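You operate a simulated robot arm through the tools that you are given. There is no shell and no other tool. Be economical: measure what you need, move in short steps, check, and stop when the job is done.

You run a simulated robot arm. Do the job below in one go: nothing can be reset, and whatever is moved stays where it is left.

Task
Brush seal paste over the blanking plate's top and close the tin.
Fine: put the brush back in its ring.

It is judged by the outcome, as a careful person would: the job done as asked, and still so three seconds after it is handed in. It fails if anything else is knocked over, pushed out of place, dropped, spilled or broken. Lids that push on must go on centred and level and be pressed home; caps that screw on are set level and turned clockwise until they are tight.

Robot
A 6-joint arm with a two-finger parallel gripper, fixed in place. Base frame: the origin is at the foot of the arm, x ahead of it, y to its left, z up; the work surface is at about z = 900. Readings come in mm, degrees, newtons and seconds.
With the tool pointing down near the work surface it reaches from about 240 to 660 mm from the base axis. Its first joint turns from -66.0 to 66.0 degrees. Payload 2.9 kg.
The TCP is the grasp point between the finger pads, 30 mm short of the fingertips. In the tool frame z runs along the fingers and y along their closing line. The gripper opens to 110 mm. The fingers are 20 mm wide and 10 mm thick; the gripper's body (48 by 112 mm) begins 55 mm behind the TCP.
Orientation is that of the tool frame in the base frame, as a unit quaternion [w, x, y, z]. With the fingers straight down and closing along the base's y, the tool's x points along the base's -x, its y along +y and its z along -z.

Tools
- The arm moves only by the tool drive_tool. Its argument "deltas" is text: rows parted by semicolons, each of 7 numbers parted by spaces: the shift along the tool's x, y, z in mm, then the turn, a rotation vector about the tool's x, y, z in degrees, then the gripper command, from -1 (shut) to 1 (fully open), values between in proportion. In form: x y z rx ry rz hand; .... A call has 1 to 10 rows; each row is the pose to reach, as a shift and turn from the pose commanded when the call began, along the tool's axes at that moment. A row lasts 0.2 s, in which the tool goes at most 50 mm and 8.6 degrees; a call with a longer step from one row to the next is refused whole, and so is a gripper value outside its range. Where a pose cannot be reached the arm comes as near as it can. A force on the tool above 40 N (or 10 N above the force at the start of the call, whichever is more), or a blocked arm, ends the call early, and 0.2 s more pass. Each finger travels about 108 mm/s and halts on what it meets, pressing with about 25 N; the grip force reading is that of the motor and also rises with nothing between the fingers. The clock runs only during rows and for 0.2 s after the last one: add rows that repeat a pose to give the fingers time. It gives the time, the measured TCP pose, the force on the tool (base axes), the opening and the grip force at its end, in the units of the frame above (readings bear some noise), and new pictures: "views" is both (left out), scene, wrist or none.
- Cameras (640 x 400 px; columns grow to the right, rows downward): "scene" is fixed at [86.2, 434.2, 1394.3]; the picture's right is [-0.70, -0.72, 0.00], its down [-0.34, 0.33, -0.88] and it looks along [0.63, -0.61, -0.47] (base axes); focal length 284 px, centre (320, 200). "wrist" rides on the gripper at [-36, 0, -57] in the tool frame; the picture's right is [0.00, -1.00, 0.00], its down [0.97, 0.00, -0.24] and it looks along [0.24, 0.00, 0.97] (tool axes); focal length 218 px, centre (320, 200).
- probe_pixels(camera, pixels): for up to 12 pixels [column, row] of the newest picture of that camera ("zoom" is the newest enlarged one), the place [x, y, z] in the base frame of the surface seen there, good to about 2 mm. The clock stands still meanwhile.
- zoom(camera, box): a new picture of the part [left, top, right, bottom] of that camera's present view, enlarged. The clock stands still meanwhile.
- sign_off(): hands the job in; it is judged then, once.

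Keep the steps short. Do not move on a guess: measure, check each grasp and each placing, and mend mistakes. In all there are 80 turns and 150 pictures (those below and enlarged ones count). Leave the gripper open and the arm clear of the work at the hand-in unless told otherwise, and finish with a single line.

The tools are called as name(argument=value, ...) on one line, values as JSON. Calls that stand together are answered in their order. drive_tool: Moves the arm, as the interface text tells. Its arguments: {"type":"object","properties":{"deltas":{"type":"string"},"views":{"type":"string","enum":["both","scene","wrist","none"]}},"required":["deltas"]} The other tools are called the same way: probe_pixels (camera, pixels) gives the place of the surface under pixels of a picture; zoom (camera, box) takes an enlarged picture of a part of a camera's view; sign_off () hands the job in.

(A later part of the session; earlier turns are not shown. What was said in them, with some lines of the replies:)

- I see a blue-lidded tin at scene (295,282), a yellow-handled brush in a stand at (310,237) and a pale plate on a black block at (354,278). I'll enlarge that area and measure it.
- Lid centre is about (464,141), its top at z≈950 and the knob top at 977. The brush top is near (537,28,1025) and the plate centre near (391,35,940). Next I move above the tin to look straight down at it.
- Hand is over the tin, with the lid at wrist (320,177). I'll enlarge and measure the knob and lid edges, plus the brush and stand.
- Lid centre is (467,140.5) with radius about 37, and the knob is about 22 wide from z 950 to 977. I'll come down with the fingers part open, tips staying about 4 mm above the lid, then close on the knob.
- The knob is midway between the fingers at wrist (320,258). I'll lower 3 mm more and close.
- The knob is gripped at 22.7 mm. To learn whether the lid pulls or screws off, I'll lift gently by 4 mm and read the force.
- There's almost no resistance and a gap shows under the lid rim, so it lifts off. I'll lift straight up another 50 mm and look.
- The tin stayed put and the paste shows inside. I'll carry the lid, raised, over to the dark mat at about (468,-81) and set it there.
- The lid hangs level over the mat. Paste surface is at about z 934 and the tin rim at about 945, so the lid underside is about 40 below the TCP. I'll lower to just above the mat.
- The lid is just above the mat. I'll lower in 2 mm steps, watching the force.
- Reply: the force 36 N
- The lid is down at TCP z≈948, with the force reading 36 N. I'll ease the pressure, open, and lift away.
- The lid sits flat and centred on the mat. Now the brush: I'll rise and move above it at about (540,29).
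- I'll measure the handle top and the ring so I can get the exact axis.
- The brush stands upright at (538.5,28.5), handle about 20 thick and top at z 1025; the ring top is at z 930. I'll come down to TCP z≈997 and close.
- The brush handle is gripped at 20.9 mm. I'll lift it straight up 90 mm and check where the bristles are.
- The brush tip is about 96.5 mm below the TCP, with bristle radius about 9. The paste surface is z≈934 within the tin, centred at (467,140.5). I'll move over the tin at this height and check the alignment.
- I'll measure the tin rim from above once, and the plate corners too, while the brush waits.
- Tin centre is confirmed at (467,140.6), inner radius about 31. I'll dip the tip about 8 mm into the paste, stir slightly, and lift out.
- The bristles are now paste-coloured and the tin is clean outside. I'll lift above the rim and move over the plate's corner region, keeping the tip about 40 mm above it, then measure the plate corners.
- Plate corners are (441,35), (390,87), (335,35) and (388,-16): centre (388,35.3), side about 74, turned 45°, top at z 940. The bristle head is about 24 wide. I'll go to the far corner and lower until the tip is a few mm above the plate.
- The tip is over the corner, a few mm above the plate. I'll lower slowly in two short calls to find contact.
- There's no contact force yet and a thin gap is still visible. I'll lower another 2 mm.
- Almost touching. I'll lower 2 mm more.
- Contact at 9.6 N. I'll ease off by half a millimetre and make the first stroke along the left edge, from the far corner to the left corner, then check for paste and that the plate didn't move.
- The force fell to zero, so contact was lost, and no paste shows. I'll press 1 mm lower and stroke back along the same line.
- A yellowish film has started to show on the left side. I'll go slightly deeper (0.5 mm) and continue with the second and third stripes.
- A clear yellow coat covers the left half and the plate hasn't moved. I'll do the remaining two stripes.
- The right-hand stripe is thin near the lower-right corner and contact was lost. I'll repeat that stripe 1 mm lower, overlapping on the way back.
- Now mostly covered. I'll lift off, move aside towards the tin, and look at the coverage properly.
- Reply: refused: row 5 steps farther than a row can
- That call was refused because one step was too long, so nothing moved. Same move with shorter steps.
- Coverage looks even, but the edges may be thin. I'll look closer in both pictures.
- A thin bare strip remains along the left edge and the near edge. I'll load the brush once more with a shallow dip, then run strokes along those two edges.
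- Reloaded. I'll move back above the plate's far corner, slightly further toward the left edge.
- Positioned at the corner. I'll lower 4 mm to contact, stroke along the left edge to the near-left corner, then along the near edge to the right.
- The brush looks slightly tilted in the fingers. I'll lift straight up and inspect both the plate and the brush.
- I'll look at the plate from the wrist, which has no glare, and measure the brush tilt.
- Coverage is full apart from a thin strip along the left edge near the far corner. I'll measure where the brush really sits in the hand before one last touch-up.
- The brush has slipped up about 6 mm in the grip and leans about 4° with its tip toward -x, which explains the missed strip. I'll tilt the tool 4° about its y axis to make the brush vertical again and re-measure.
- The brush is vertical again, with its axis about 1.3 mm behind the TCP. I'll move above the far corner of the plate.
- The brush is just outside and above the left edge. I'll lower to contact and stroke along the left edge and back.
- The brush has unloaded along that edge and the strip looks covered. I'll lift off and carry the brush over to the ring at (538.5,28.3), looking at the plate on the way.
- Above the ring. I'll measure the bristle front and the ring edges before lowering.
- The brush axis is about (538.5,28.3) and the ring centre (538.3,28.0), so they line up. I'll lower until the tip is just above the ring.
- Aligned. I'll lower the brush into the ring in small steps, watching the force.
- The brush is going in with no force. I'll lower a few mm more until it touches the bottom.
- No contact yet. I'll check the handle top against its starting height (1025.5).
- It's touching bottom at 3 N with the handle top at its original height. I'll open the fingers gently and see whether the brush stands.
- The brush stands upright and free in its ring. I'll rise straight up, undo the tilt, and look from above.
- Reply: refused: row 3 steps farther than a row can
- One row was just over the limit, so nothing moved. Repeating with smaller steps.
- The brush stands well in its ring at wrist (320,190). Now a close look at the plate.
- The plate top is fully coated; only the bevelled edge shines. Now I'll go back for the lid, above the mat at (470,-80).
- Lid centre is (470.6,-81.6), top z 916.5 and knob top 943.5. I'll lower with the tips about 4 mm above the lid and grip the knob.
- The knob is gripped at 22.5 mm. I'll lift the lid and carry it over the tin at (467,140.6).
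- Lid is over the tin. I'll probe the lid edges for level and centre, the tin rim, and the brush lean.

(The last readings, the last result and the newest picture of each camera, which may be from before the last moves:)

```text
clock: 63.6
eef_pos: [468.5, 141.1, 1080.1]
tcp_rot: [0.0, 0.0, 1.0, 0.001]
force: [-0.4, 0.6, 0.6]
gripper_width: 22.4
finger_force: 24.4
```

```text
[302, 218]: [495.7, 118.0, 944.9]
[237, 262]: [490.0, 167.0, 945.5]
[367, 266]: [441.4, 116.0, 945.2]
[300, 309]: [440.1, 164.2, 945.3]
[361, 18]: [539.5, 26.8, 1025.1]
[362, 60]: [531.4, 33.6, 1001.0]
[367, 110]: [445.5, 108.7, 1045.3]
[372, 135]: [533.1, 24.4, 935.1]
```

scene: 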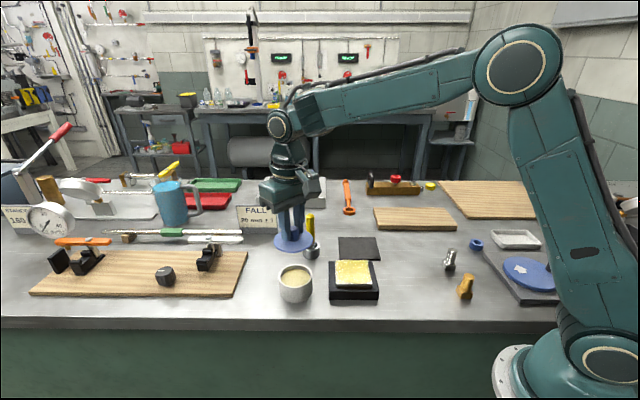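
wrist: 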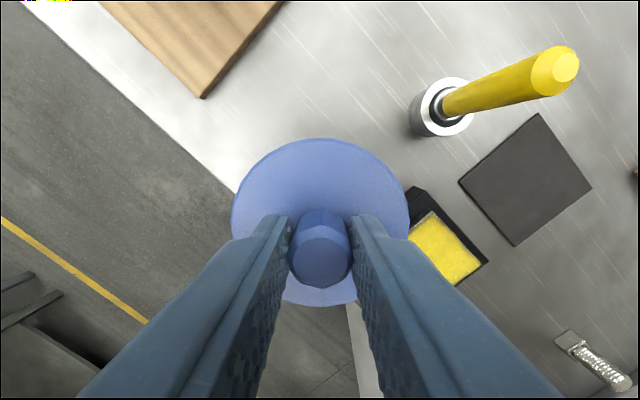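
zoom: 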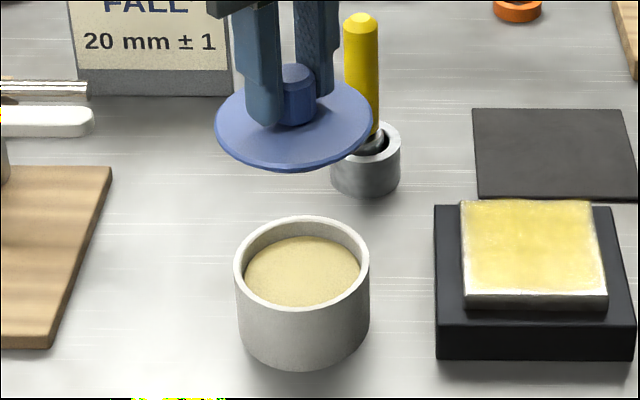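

The lid is level (1043–1045 all round) and within 1 mm of the tin centre (466.8,141.2). I'll lower to just above the rim.

drive_tool(deltas="0 0 30 0 0 0 -1; 0 0 60 0 0 0 -1; 0 0 78 0 0 0 -1; 0 0 81 0 0 0 -1; 0 0 81 0 0 0 -1", views="scene")

zoom(camera="scene", box=[260, 240, 330, 310])

```text
clock: 64.8
eef_pos: [467.4, 140.4, 999.2]
tcp_rot: [0.001, 0.001, 1.0, 0.001]
force: [-0.6, -0.9, -0.5]
gripper_width: 22.6
finger_force: 25.2
```

scene: 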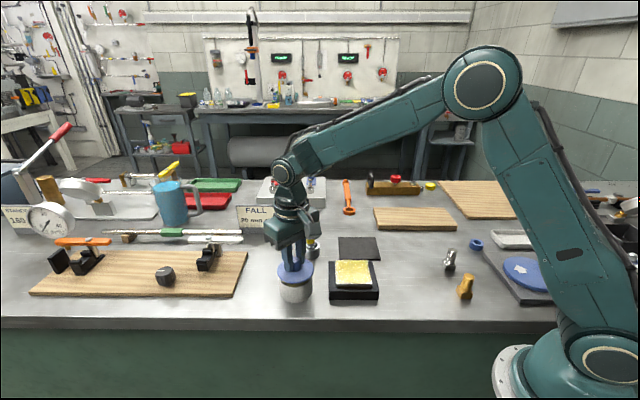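

```text
5.71 times, centred on (295, 275) of scene
```

zoom: 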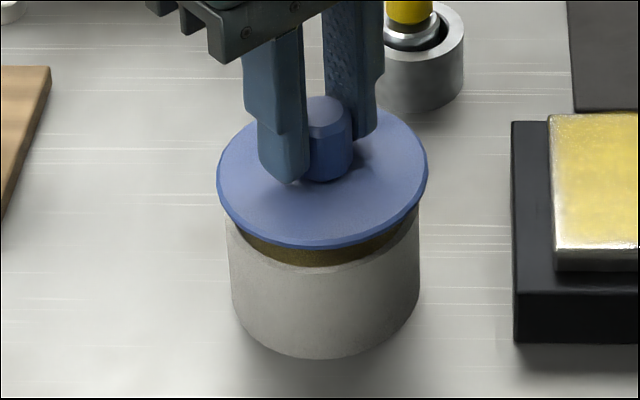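

The lid is centred over the tin (322 vs 323 in the zoom). I'll lower slowly and watch the force.

drive_tool(deltas="0 0 3 0 0 0 -1; 0 0 6 0 0 0 -1; 0 0 9 0 0 0 -1; 0 0 11 0 0 0 -1; 0 0 11 0 0 0 -1", views="none")

drive_tool(deltas="0 0 1 0 0 0 -1; 0 0 2 0 0 0 -1; 0 0 3 0 0 0 -1; 0 0 3 0 0 0 -1", views="scene")

zoom(camera="scene", box=[260, 240, 330, 310])

```text
clock: 66.0
eef_pos: [467.3, 142.0, 988.6]
tcp_rot: [0.001, 0.0, 1.0, 0.001]
force: [-0.1, -0.6, -0.3]
gripper_width: 22.4
finger_force: 24.7
```

```text
clock: 67.0
eef_pos: [467.5, 141.1, 986.2]
tcp_rot: [0.001, 0.0, 1.0, 0.001]
force: [-4.5, 0.3, 16.2]
gripper_width: 22.6
finger_force: 25.1
```

scene: 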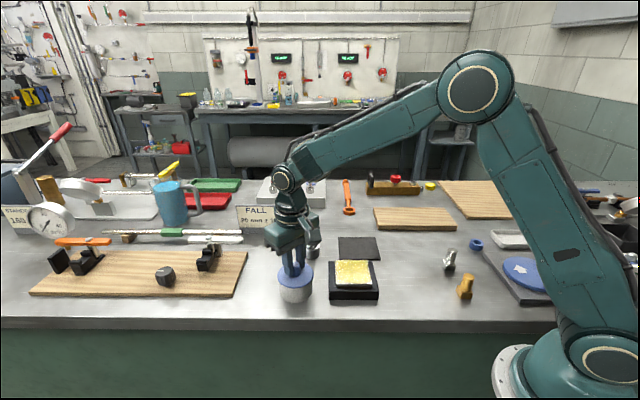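

```text
5.71 times, centred on (295, 275) of scene
```

zoom: 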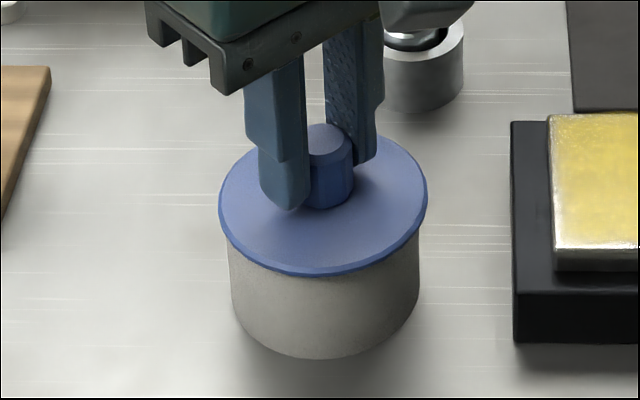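

Contact at 16 N. I'll check the lid's height against the original closed height of 949.5.

probe_pixels(camera="zoom", pixels=[[230, 205], [415, 205], [320, 262], [270, 160], [400, 170], [325, 135], [320, 235]])

drive_tool(deltas="0 0 1 0 0 0 -1; 0 0 2 0 0 0 -1; 0 0 2 0 0 0 -1", views="none")

```text
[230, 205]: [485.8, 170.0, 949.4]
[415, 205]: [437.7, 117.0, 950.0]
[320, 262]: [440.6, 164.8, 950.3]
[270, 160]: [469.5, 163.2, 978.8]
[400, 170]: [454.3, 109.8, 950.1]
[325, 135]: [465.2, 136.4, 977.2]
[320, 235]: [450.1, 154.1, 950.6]
```

```text
clock: 67.8
eef_pos: [467.7, 141.2, 984.0]
tcp_rot: [0.003, -0.001, 1.0, 0.002]
force: [1.7, 4.2, 19.5]
gripper_width: 22.5
finger_force: 24.4
```

The lid reads 949.4–950.6 all round, level and at its original height. I'll ease off, open, rise, then press the knob from above with closed fingers to make sure it's home.

drive_tool(deltas="0 0 -2 0 0 0 -1; 0 0 -2 0 0 0 -0.4; 0 0 -2 0 0 0 -0.1; 0 0 -2 0 0 0 0; 0 0 -20 0 0 0 0; 0 0 -50 0 0 0 0; 0 0 -50 0 0 0 -1; 0 0 -50 0 0 0 -1; 0 0 -50 0 0 0 -1", views="both")

zoom(camera="scene", box=[260, 240, 330, 310])

```text
clock: 69.8
eef_pos: [467.2, 141.2, 1032.8]
tcp_rot: [0.001, -0.001, 1.0, 0.001]
force: [-0.1, -0.7, -0.3]
gripper_width: 0.1
finger_force: 24.8
```

scene: 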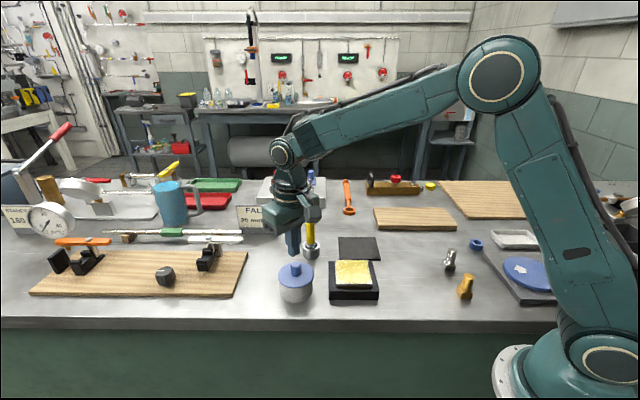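
wrist: 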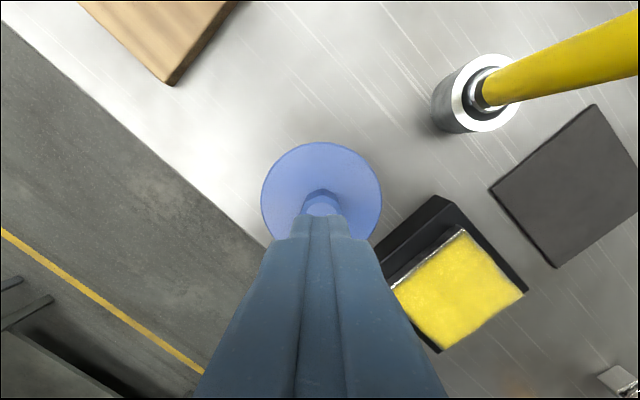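

```text
5.71 times, centred on (295, 275) of scene
```

zoom: 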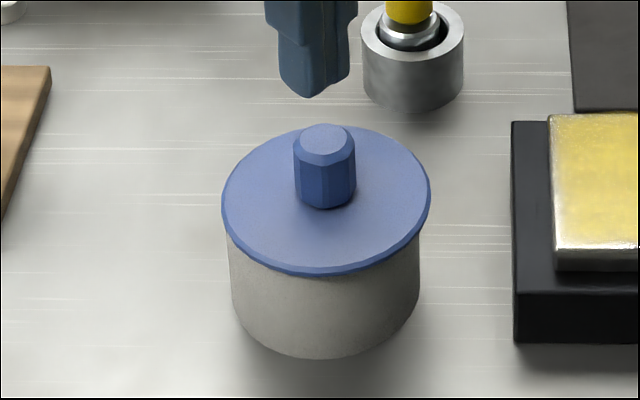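

The lid is on, level and centred. I'll now press down on the knob with the closed fingertips.

drive_tool(deltas="0 0 12 0 0 0 -1; 0 0 22 0 0 0 -1; 0 0 24 0 0 0 -1; 0 0 26 0 0 0 -1; 0 0 27 0 0 0 -1; 0 0 28 0 0 0 -1; 0 0 29 0 0 0 -1; 0 0 30 0 0 0 -1", views="scene")

zoom(camera="scene", box=[260, 240, 330, 310])

```text
clock: 71.6
eef_pos: [467.0, 142.2, 1006.9]
tcp_rot: [0.005, 0.0, 1.0, 0.002]
force: [-0.9, -3.5, 32.8]
gripper_width: 0.1
finger_force: 24.8
```

scene: 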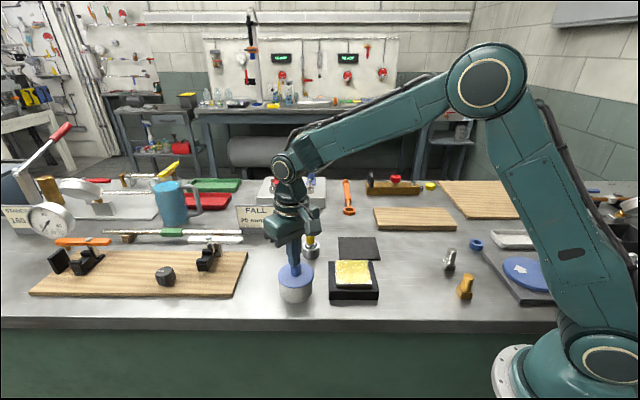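

```text
5.71 times, centred on (295, 275) of scene
```

zoom: 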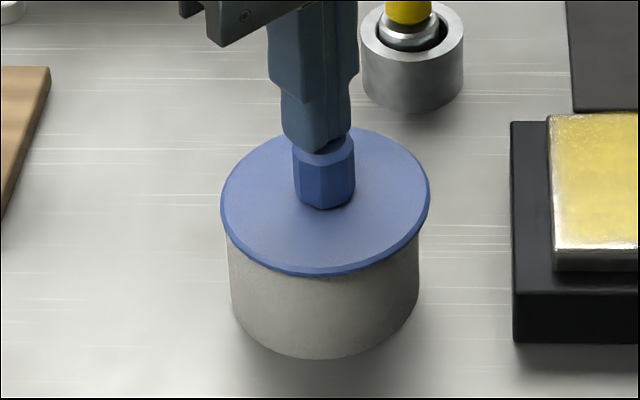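

Pressed at 33 N and the lid didn't sink, so it is home. I'll lift away, open the gripper and retreat to a clear place.

drive_tool(deltas="0 0 -10 0 0 0 -1; 0 0 -50 0 0 0 -1; 0 0 -95 0 0 0 -1; 0 0 -140 0 0 0 0; 20 -35 -165 0 0 0 1; 40 -70 -190 0 0 0 1; 55 -110 -210 0 0 0 1; 65 -150 -225 0 0 0 1; 75 -190 -225 0 0 0 1; 75 -190 -225 0 0 0 1", views="both")

zoom(camera="scene", box=[260, 200, 390, 310])

probe_pixels(camera="zoom", pixels=[[95, 285], [170, 250], [175, 300], [120, 235], [175, 55], [130, 320]])

```text
clock: 73.8
eef_pos: [391.8, -50.7, 1228.9]
tcp_rot: [0.002, -0.001, 1.0, 0.001]
force: [0.6, 0.2, -1.4]
gripper_width: 110.1
finger_force: 0.1
```

scene: 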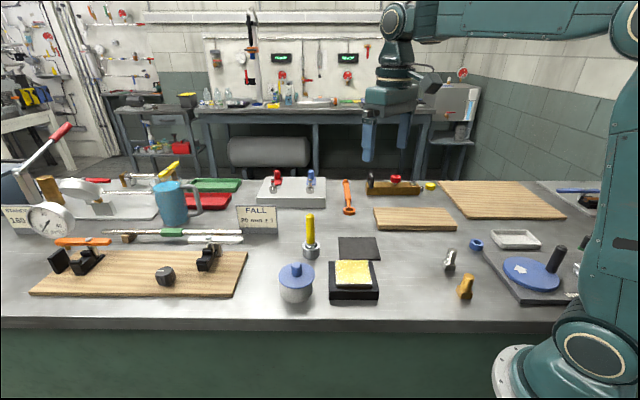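
wrist: 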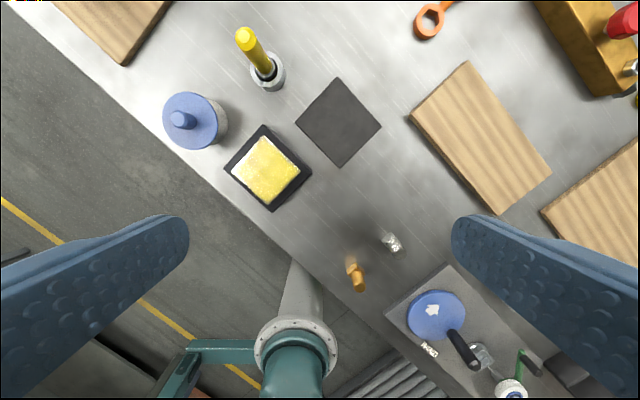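

```text
3.64 times, centred on (325, 255) of scene
```

zoom: 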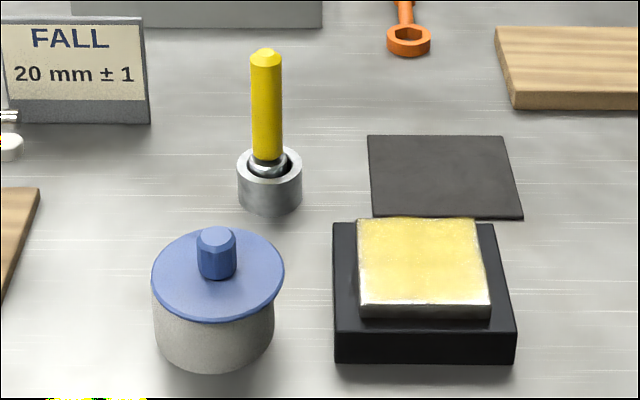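

```text
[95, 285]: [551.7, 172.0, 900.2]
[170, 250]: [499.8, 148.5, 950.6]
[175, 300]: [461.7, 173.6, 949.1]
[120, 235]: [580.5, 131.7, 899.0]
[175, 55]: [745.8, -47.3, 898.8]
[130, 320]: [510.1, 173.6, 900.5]
```

The brush, plate and mat look right. The lid may sit slightly off to one side, so I'll measure its centring.

zoom(camera="scene", box=[270, 255, 320, 310])

zoom(camera="wrist", box=[150, 80, 240, 160])

```text
7.27 times, centred on (295, 282) of scene
```

zoom: 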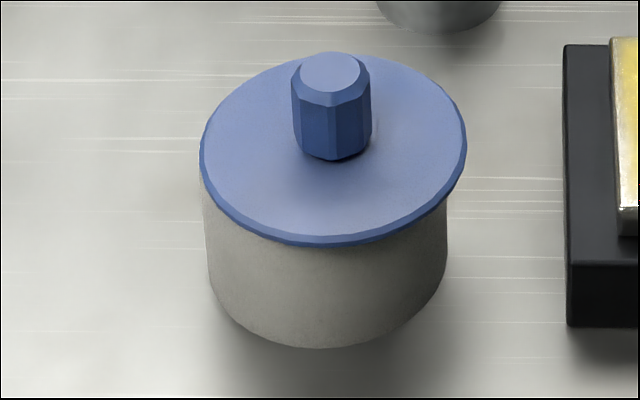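

```text
5.00 times, centred on (195, 120) of wrist
```

zoom: 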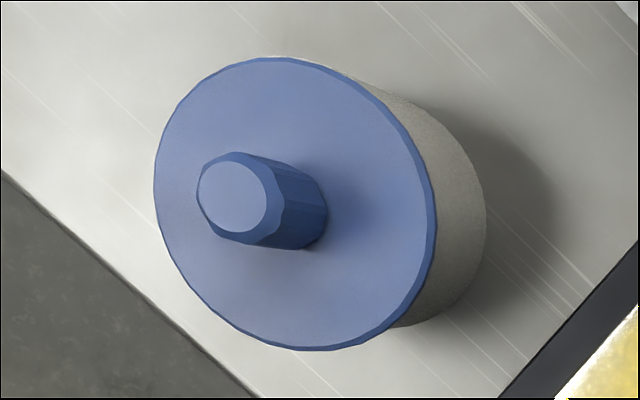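

The lid looks slightly tilted. I'll probe several rim points in both views.

probe_pixels(camera="wrist", pixels=[[170, 102], [165, 115], [175, 140], [195, 147], [212, 140], [218, 122], [208, 103], [190, 94], [181, 119]])

probe_pixels(camera="scene", pixels=[[280, 275], [283, 283], [295, 286], [307, 282], [311, 274], [310, 268], [303, 264], [286, 265], [281, 269]])

```text
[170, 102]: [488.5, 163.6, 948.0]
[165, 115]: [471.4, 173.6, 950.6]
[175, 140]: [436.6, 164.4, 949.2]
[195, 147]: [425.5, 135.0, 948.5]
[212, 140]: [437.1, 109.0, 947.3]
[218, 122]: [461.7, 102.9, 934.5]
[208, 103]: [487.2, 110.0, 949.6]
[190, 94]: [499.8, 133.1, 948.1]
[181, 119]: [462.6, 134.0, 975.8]
```

```text
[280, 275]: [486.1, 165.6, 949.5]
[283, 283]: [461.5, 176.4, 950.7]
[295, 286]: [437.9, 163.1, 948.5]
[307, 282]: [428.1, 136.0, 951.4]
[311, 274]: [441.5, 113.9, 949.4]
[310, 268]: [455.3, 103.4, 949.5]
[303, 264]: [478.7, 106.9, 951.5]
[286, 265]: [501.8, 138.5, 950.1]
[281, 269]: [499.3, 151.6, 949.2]
```

The lid is level (948–951) but seems a few mm off toward -x,-y. I'll look from straight above to measure the lid against the tin.

drive_tool(deltas="-15 40 10 0 0 0 0.5; -30 80 30 0 0 0 0.5; -45 120 50 0 0 0 0.5; -60 160 75 0 0 0 0.5; -75 191.5 100 0 0 0 0.5; -75 191.5 120 0 0 0 0.5; -75 191.5 120 0 0 0 0.5", views="both")

zoom(camera="wrist", box=[270, 130, 370, 230])

zoom(camera="scene", box=[270, 255, 320, 310])

```text
clock: 75.4
eef_pos: [467.4, 140.3, 1108.7]
tcp_rot: [0.001, 0.0, 1.0, 0.001]
force: [0.2, 0.0, 0.0]
gripper_width: 82.2
finger_force: 0.1
```

scene: 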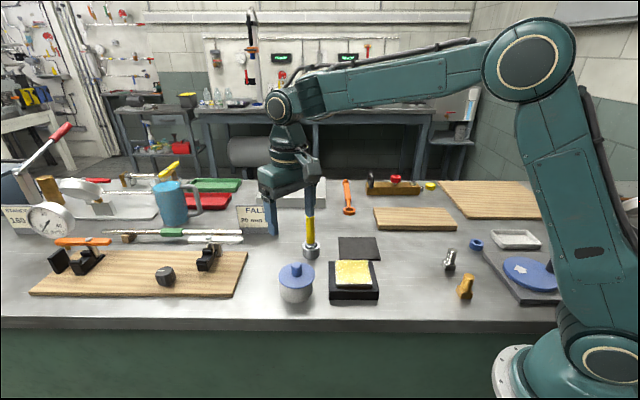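
wrist: 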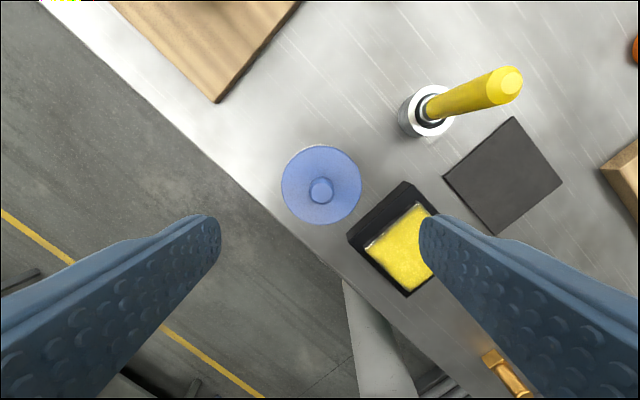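

```text
4.00 times, centred on (320, 180) of wrist
```

zoom: 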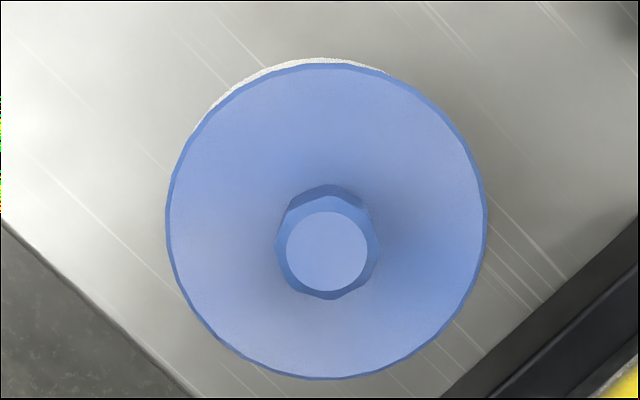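

```text
7.27 times, centred on (295, 282) of scene
```

zoom: 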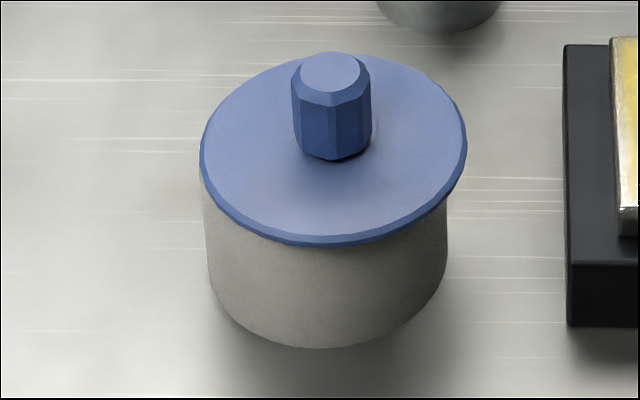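

The tin rim peeks out at the +x,+y side, so the lid is about 3 mm off centre. I'll measure it, then regrip the knob and shift it back.

probe_pixels(camera="wrist", pixels=[[283, 185], [358, 185], [321, 148], [321, 222], [321, 190], [310, 145], [294, 155]])

```text
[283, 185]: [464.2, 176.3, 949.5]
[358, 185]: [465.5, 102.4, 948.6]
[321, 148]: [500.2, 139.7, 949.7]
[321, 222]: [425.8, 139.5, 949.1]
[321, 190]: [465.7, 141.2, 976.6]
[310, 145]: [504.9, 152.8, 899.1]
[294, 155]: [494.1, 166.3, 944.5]
```

Lid centre is (463.0,139.4) against tin (466.9,141.3). I'll lower over the knob at x≈463 and grip it; closing will centre y.

drive_tool(deltas="4 -0.6 45 0 0 0 0; 4 -0.6 85 0 0 0 0; 4 -0.6 112 0 0 0 0; 4 -0.6 122.5 0 0 0 0; 4 -0.6 122.5 0 0 0 0; 4 -0.6 122.5 0 0 0 -1; 4 -0.6 122.5 0 0 0 -1; 4 -0.6 122.5 0 0 0 -1", views="wrist")

```text
clock: 77.2
eef_pos: [463.8, 144.0, 987.5]
tcp_rot: [0.001, 0.0, 1.0, 0.001]
force: [0.5, 0.8, -0.5]
gripper_width: 22.4
finger_force: 25.3
```

wrist: 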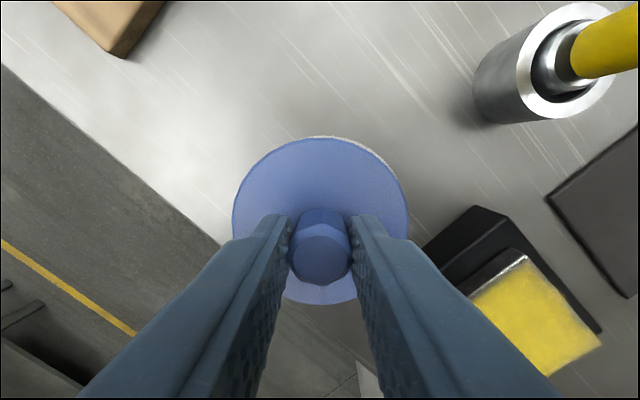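

Gripping moved the lid; now the rim peeks out at the upper right. I'll measure before shifting.

zoom(camera="wrist", box=[220, 120, 420, 310])

probe_pixels(camera="wrist", pixels=[[236, 216], [404, 216], [320, 143], [295, 301], [345, 301], [370, 151], [350, 141]])

```text
2.11 times, centred on (320, 215) of wrist
```

zoom: 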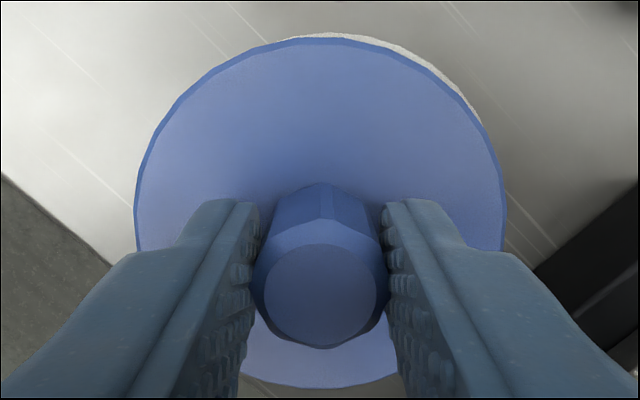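

```text
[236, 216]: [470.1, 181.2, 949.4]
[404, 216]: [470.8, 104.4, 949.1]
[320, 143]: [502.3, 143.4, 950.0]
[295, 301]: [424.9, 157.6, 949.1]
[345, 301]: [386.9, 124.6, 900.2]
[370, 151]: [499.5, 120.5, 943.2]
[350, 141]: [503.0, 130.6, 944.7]
```

I'll check the tin's own position by probing its side, at the same pixel as at the start.

drive_tool(deltas="0 0 0 0 0 0 -1", views="scene")

probe_pixels(camera="scene", pixels=[[296, 297], [284, 294], [308, 294], [281, 290], [311, 290], [296, 292], [290, 297], [302, 297]])

zoom(camera="scene", box=[270, 250, 320, 310])

```text
clock: 77.6
eef_pos: [464.0, 143.9, 985.9]
tcp_rot: [0.001, 0.0, 1.0, 0.001]
force: [0.6, -1.2, 0.6]
gripper_width: 22.1
finger_force: 25.0
```

scene: 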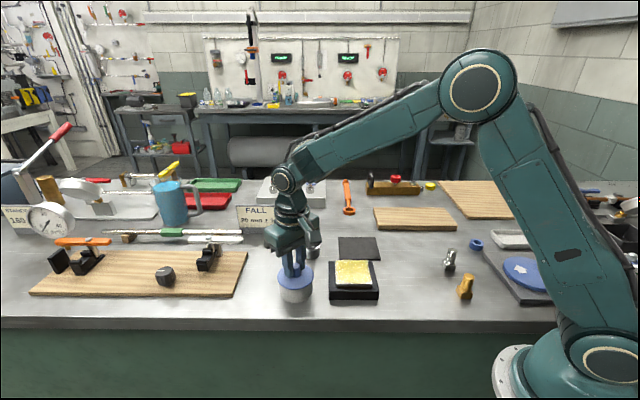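

```text
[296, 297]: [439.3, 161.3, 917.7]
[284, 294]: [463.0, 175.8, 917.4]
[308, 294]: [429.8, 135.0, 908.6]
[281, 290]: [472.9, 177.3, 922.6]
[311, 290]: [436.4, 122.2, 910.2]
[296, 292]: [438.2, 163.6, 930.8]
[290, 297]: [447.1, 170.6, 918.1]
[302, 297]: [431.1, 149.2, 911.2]
```

```text
6.67 times, centred on (295, 280) of scene
```

zoom: 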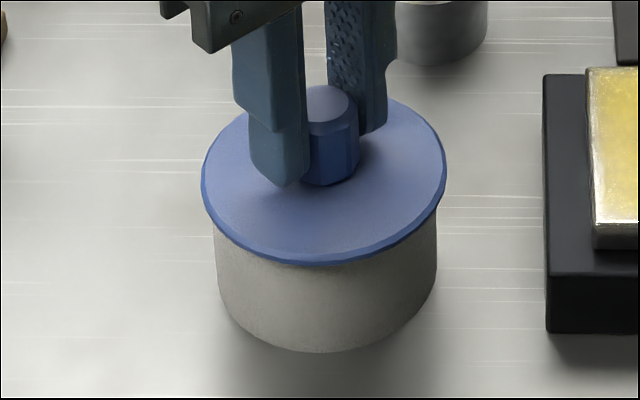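

The tin hasn't moved, with its centre still at about (466,141). The lid centre is about (464.5,142.8), so I'll slide it +2.5 mm in x and -2 mm in y and check.

drive_tool(deltas="-1.2 -1 0 0 0 0 -1; -2.5 -2 0 0 0 0 -1; -2.5 -2 0 0 0 0 -1", views="wrist")

zoom(camera="wrist", box=[220, 120, 420, 310])

probe_pixels(camera="wrist", pixels=[[236, 216], [404, 216], [320, 143], [320, 139], [270, 165], [370, 165]])

```text
clock: 78.4
eef_pos: [466.0, 139.7, 986.9]
tcp_rot: [0.0, 0.0, 1.0, 0.0]
force: [-0.6, 0.9, -0.4]
gripper_width: 22.1
finger_force: 25.4
```

wrist: 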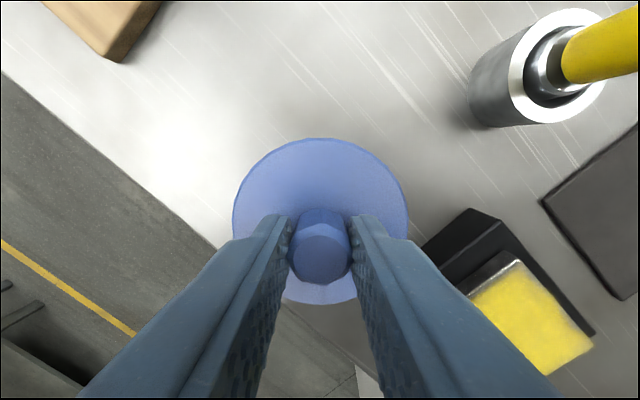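

```text
2.11 times, centred on (320, 215) of wrist
```

zoom: 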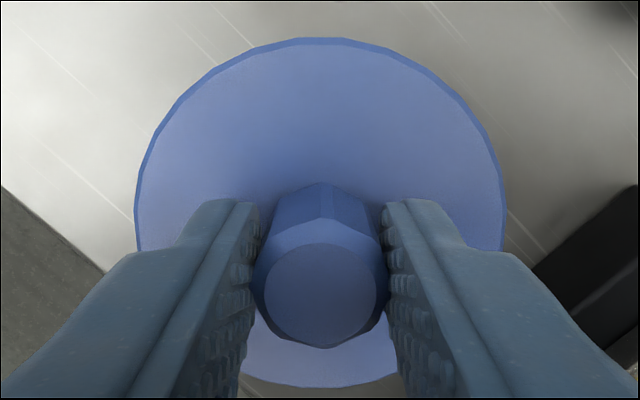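

```text
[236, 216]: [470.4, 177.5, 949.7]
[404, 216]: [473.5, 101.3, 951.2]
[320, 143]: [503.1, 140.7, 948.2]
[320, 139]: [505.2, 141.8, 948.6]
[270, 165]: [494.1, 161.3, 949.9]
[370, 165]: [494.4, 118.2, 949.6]
```

No rim peeks out now. Lid centre is about (467,139.5), so I'll nudge y by +1, press down while holding, then ease off and open slowly.

drive_tool(deltas="0 1.2 0 0 0 0 -1; 0 1.2 1.5 0 0 0 -1; 0 1.2 3 0 0 0 -1; 0 1.2 4 0 0 0 -1; 0 1.2 4 0 0 0 -1", views="scene")

zoom(camera="scene", box=[270, 250, 320, 310])

```text
clock: 79.6
eef_pos: [467.7, 140.3, 981.9]
tcp_rot: [0.002, 0.0, 1.0, 0.001]
force: [2.6, -6.1, 19.7]
gripper_width: 22.4
finger_force: 25.0
```

scene: 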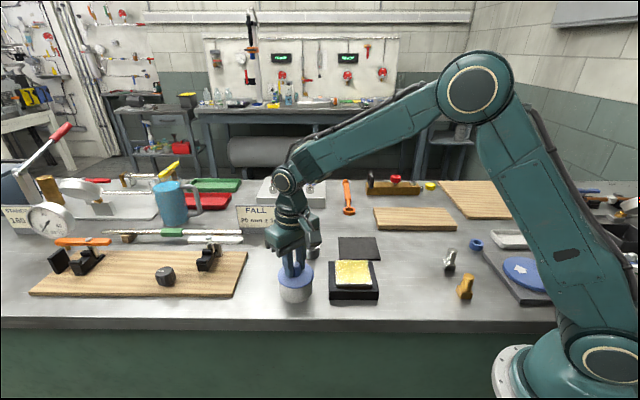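

```text
6.67 times, centred on (295, 280) of scene
```

zoom: 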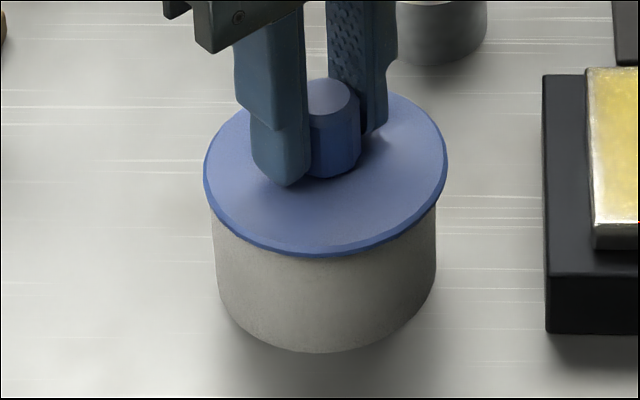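

In the zoom the lid centre (325.5) now matches the tin centre (325–326), pressed at 20 N. I'll ease off and open slowly, then rise.

drive_tool(deltas="0 0 -2 0 0 0 -1; 0 0 -3 0 0 0 -0.56; 0 0 -3 0 0 0 -0.5; 0 0 -3 0 0 0 -0.3; 0 0 -3 0 0 0 0; 0 0 -30 0 0 0 0; 0 0 -75 0 0 0 0; 0 0 -120 0 0 0 0.5; 0 0 -120 0 0 0 0.5", views="both")

zoom(camera="wrist", box=[270, 130, 370, 230])

zoom(camera="scene", box=[270, 250, 320, 310])

probe_pixels(camera="wrist", pixels=[[284, 184], [357, 184], [321, 149], [321, 220], [321, 190]])

```text
clock: 81.6
eef_pos: [465.0, 140.5, 1104.8]
tcp_rot: [0.001, 0.0, 1.0, 0.0]
force: [0.5, -0.4, 0.5]
gripper_width: 82.6
finger_force: 0.0
```

scene: 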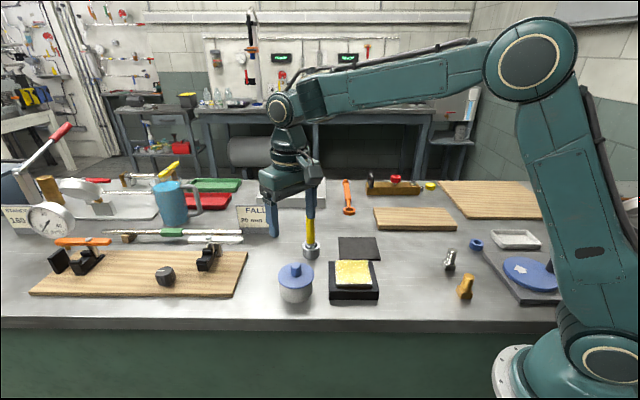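
wrist: 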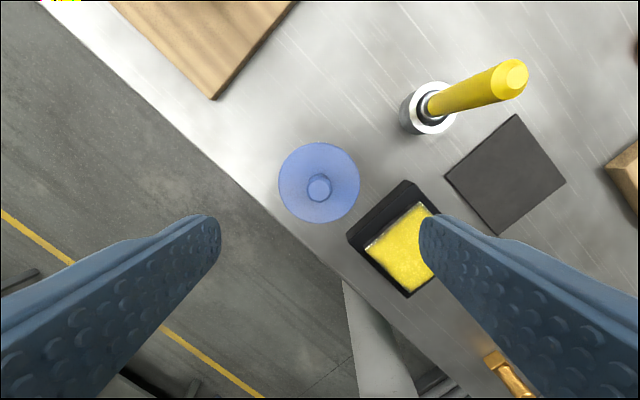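

```text
4.00 times, centred on (320, 180) of wrist
```

zoom: 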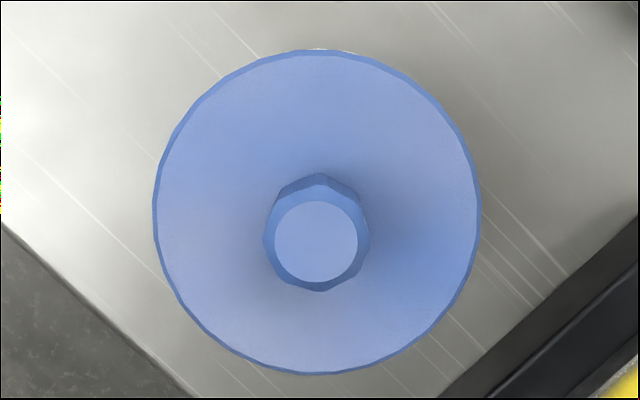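

```text
6.67 times, centred on (295, 280) of scene
```

zoom: 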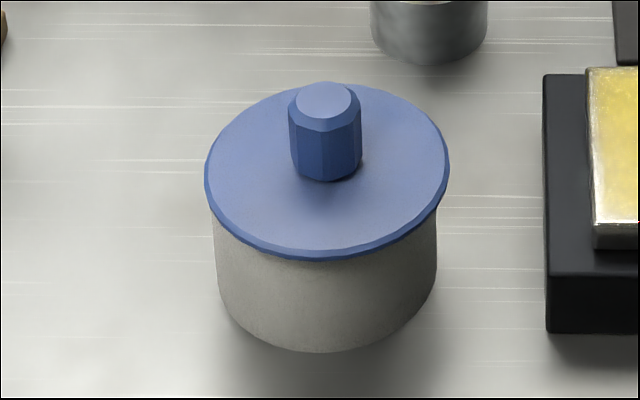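

```text
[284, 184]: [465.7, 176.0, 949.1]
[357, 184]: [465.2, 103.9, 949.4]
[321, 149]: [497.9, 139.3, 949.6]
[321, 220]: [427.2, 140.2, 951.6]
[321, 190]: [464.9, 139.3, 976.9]
```

The lid slid about 3 mm toward -x on release; a sliver of rim shows at the +x side. I'll regrip centred on the knob, shift it +3.5 mm in x, and release this time without pressing.

drive_tool(deltas="2 0 45 0 0 0 0; 2 0 85 0 0 0 0; 2 0 110 0 0 0 0; 2 0 117 0 0 0 -0.2; 2 0 117 0 0 0 -1; 2 0 117 0 0 0 -1; 2 0 117 0 0 0 -1; 0 0 117 0 0 0 -1; -1.7 0 117 0 0 0 -1; -1.7 0 117 0 0 0 -1", views="wrist")

probe_pixels(camera="wrist", pixels=[[236, 216], [404, 216], [320, 143], [320, 140], [295, 301], [345, 301]])

```text
clock: 83.8
eef_pos: [468.4, 141.6, 986.0]
tcp_rot: [0.001, 0.0, 1.0, 0.0]
force: [-1.5, 1.0, 3.6]
gripper_width: 22.2
finger_force: 24.3
```

wrist: 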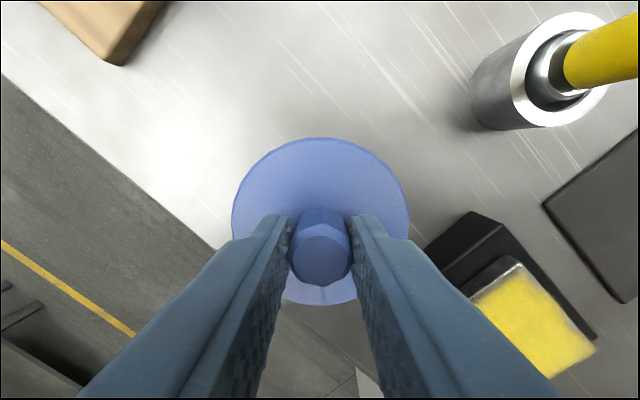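

```text
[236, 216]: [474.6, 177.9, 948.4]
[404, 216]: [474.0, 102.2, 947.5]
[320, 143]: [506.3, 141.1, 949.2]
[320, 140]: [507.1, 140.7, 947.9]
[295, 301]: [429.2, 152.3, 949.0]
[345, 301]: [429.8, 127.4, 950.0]
```

The lid is now centred near (467.3,140.1) with light contact at 3.6 N. I'll release slowly without moving, then rise.

drive_tool(deltas="0 0 -0.3 0 0 0 -0.57; 0 0 -0.3 0 0 0 -0.54; 0 0 -0.3 0 0 0 -0.45; 0 0 -0.3 0 0 0 -0.2; 0 0 -0.3 0 0 0 0; 0 0 -30 0 0 0 0; 0 0 -75 0 0 0 0; 0 0 -120 0 0 0 0.5; 0 0 -120 0 0 0 0.5", views="both")

zoom(camera="wrist", box=[270, 130, 370, 230])

zoom(camera="scene", box=[270, 250, 320, 310])

probe_pixels(camera="wrist", pixels=[[284, 184], [357, 184], [321, 149], [321, 220], [321, 190]])

```text
clock: 85.8
eef_pos: [468.3, 140.6, 1105.2]
tcp_rot: [0.0, 0.0, 1.0, 0.001]
force: [0.0, 0.1, -0.5]
gripper_width: 82.5
finger_force: 0.0
```

scene: 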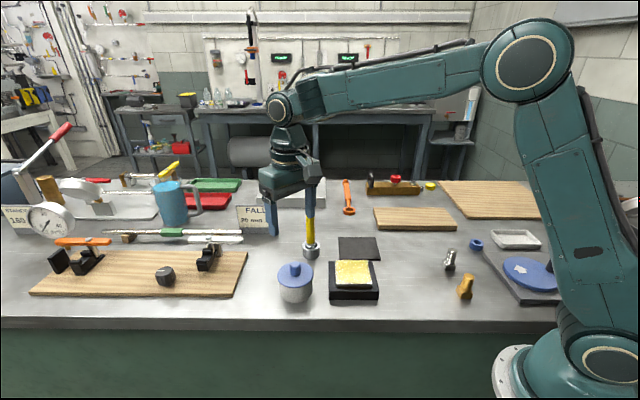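
wrist: 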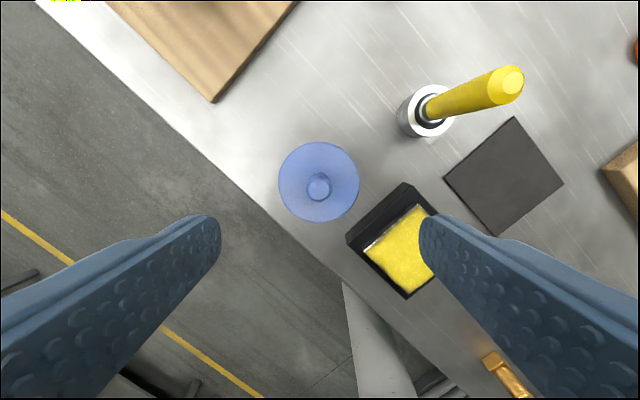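

```text
4.00 times, centred on (320, 180) of wrist
```

zoom: 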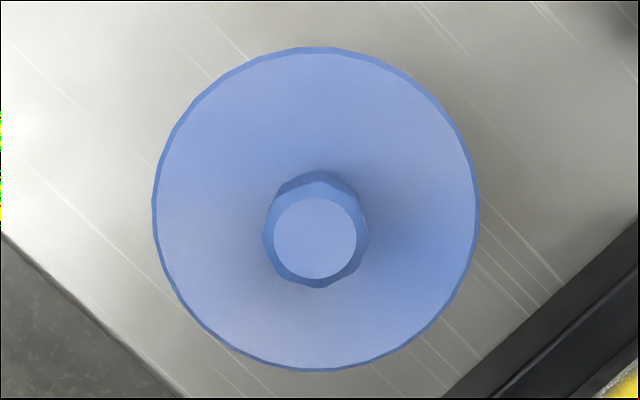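

```text
6.67 times, centred on (295, 280) of scene
```

zoom: 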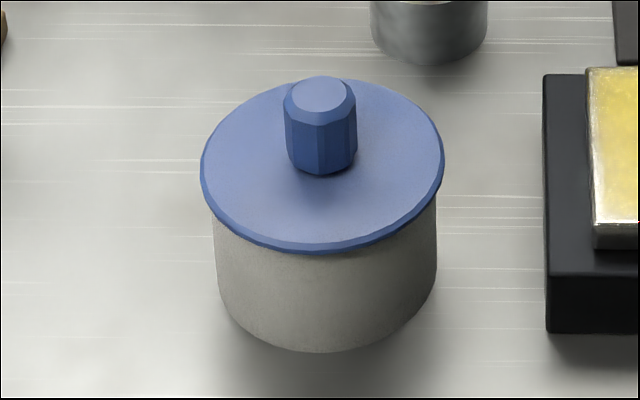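

```text
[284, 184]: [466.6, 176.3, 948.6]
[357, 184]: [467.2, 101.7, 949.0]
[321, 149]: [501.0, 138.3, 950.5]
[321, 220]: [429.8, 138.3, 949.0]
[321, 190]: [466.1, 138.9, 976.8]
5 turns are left
```

The lid is level at 949.5, its original closed height, and centred within about 1–2 mm with no rim showing. I'll retreat upward with the gripper open.

drive_tool(deltas="0 0 -40 0 0 0 0.5; 0 0 -80 0 0 0 0.5; 10 -30 -110 0 0 0 1; 25 -70 -130 0 0 0 1; 40 -110 -140 0 0 0 1; 55 -150 -140 0 0 0 1; 70 -190 -140 0 0 0 1; 70 -190 -140 0 0 0 1", views="both")

zoom(camera="scene", box=[260, 200, 390, 310])

```text
clock: 87.6
eef_pos: [395.0, -47.3, 1246.4]
tcp_rot: [0.002, 0.0, 1.0, 0.001]
force: [0.1, 0.2, -0.2]
gripper_width: 110.0
finger_force: 0.1
```

scene: 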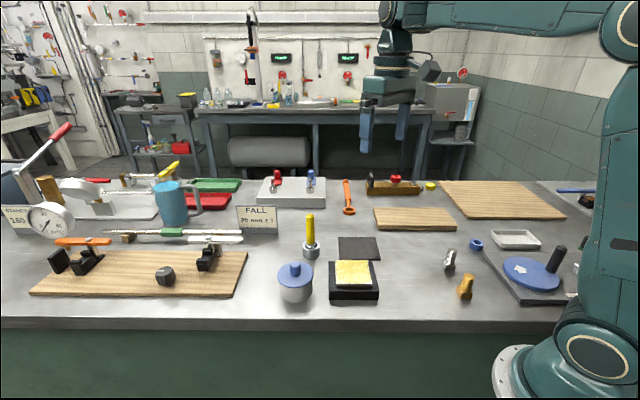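
wrist: 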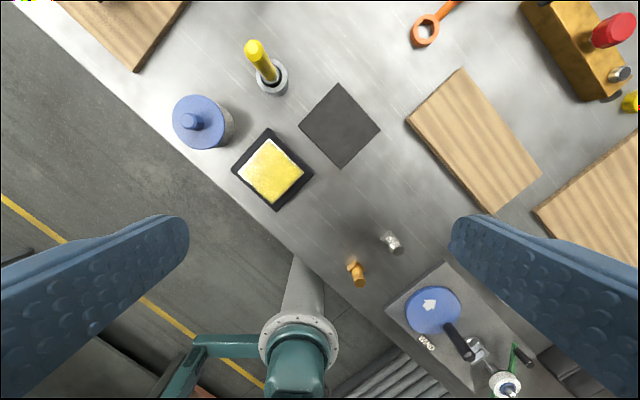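

```text
3.64 times, centred on (325, 255) of scene
4 turns are left
```

zoom: 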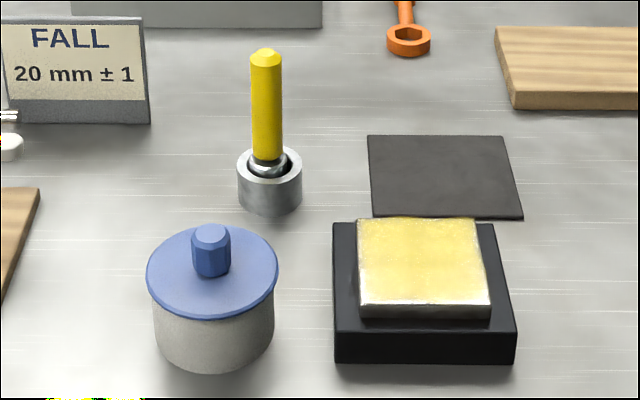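

The plate is coated, the brush is upright in its ring, the tin is closed with its lid level, and the arm is clear with the gripper open. Handing in.

sign_off()

```text
The job is handed in.
```

Job handed in: the plate's top is coated with seal paste, the brush is back in its ring, and the tin's lid is on level, at its original height, and centred to about 2 mm.
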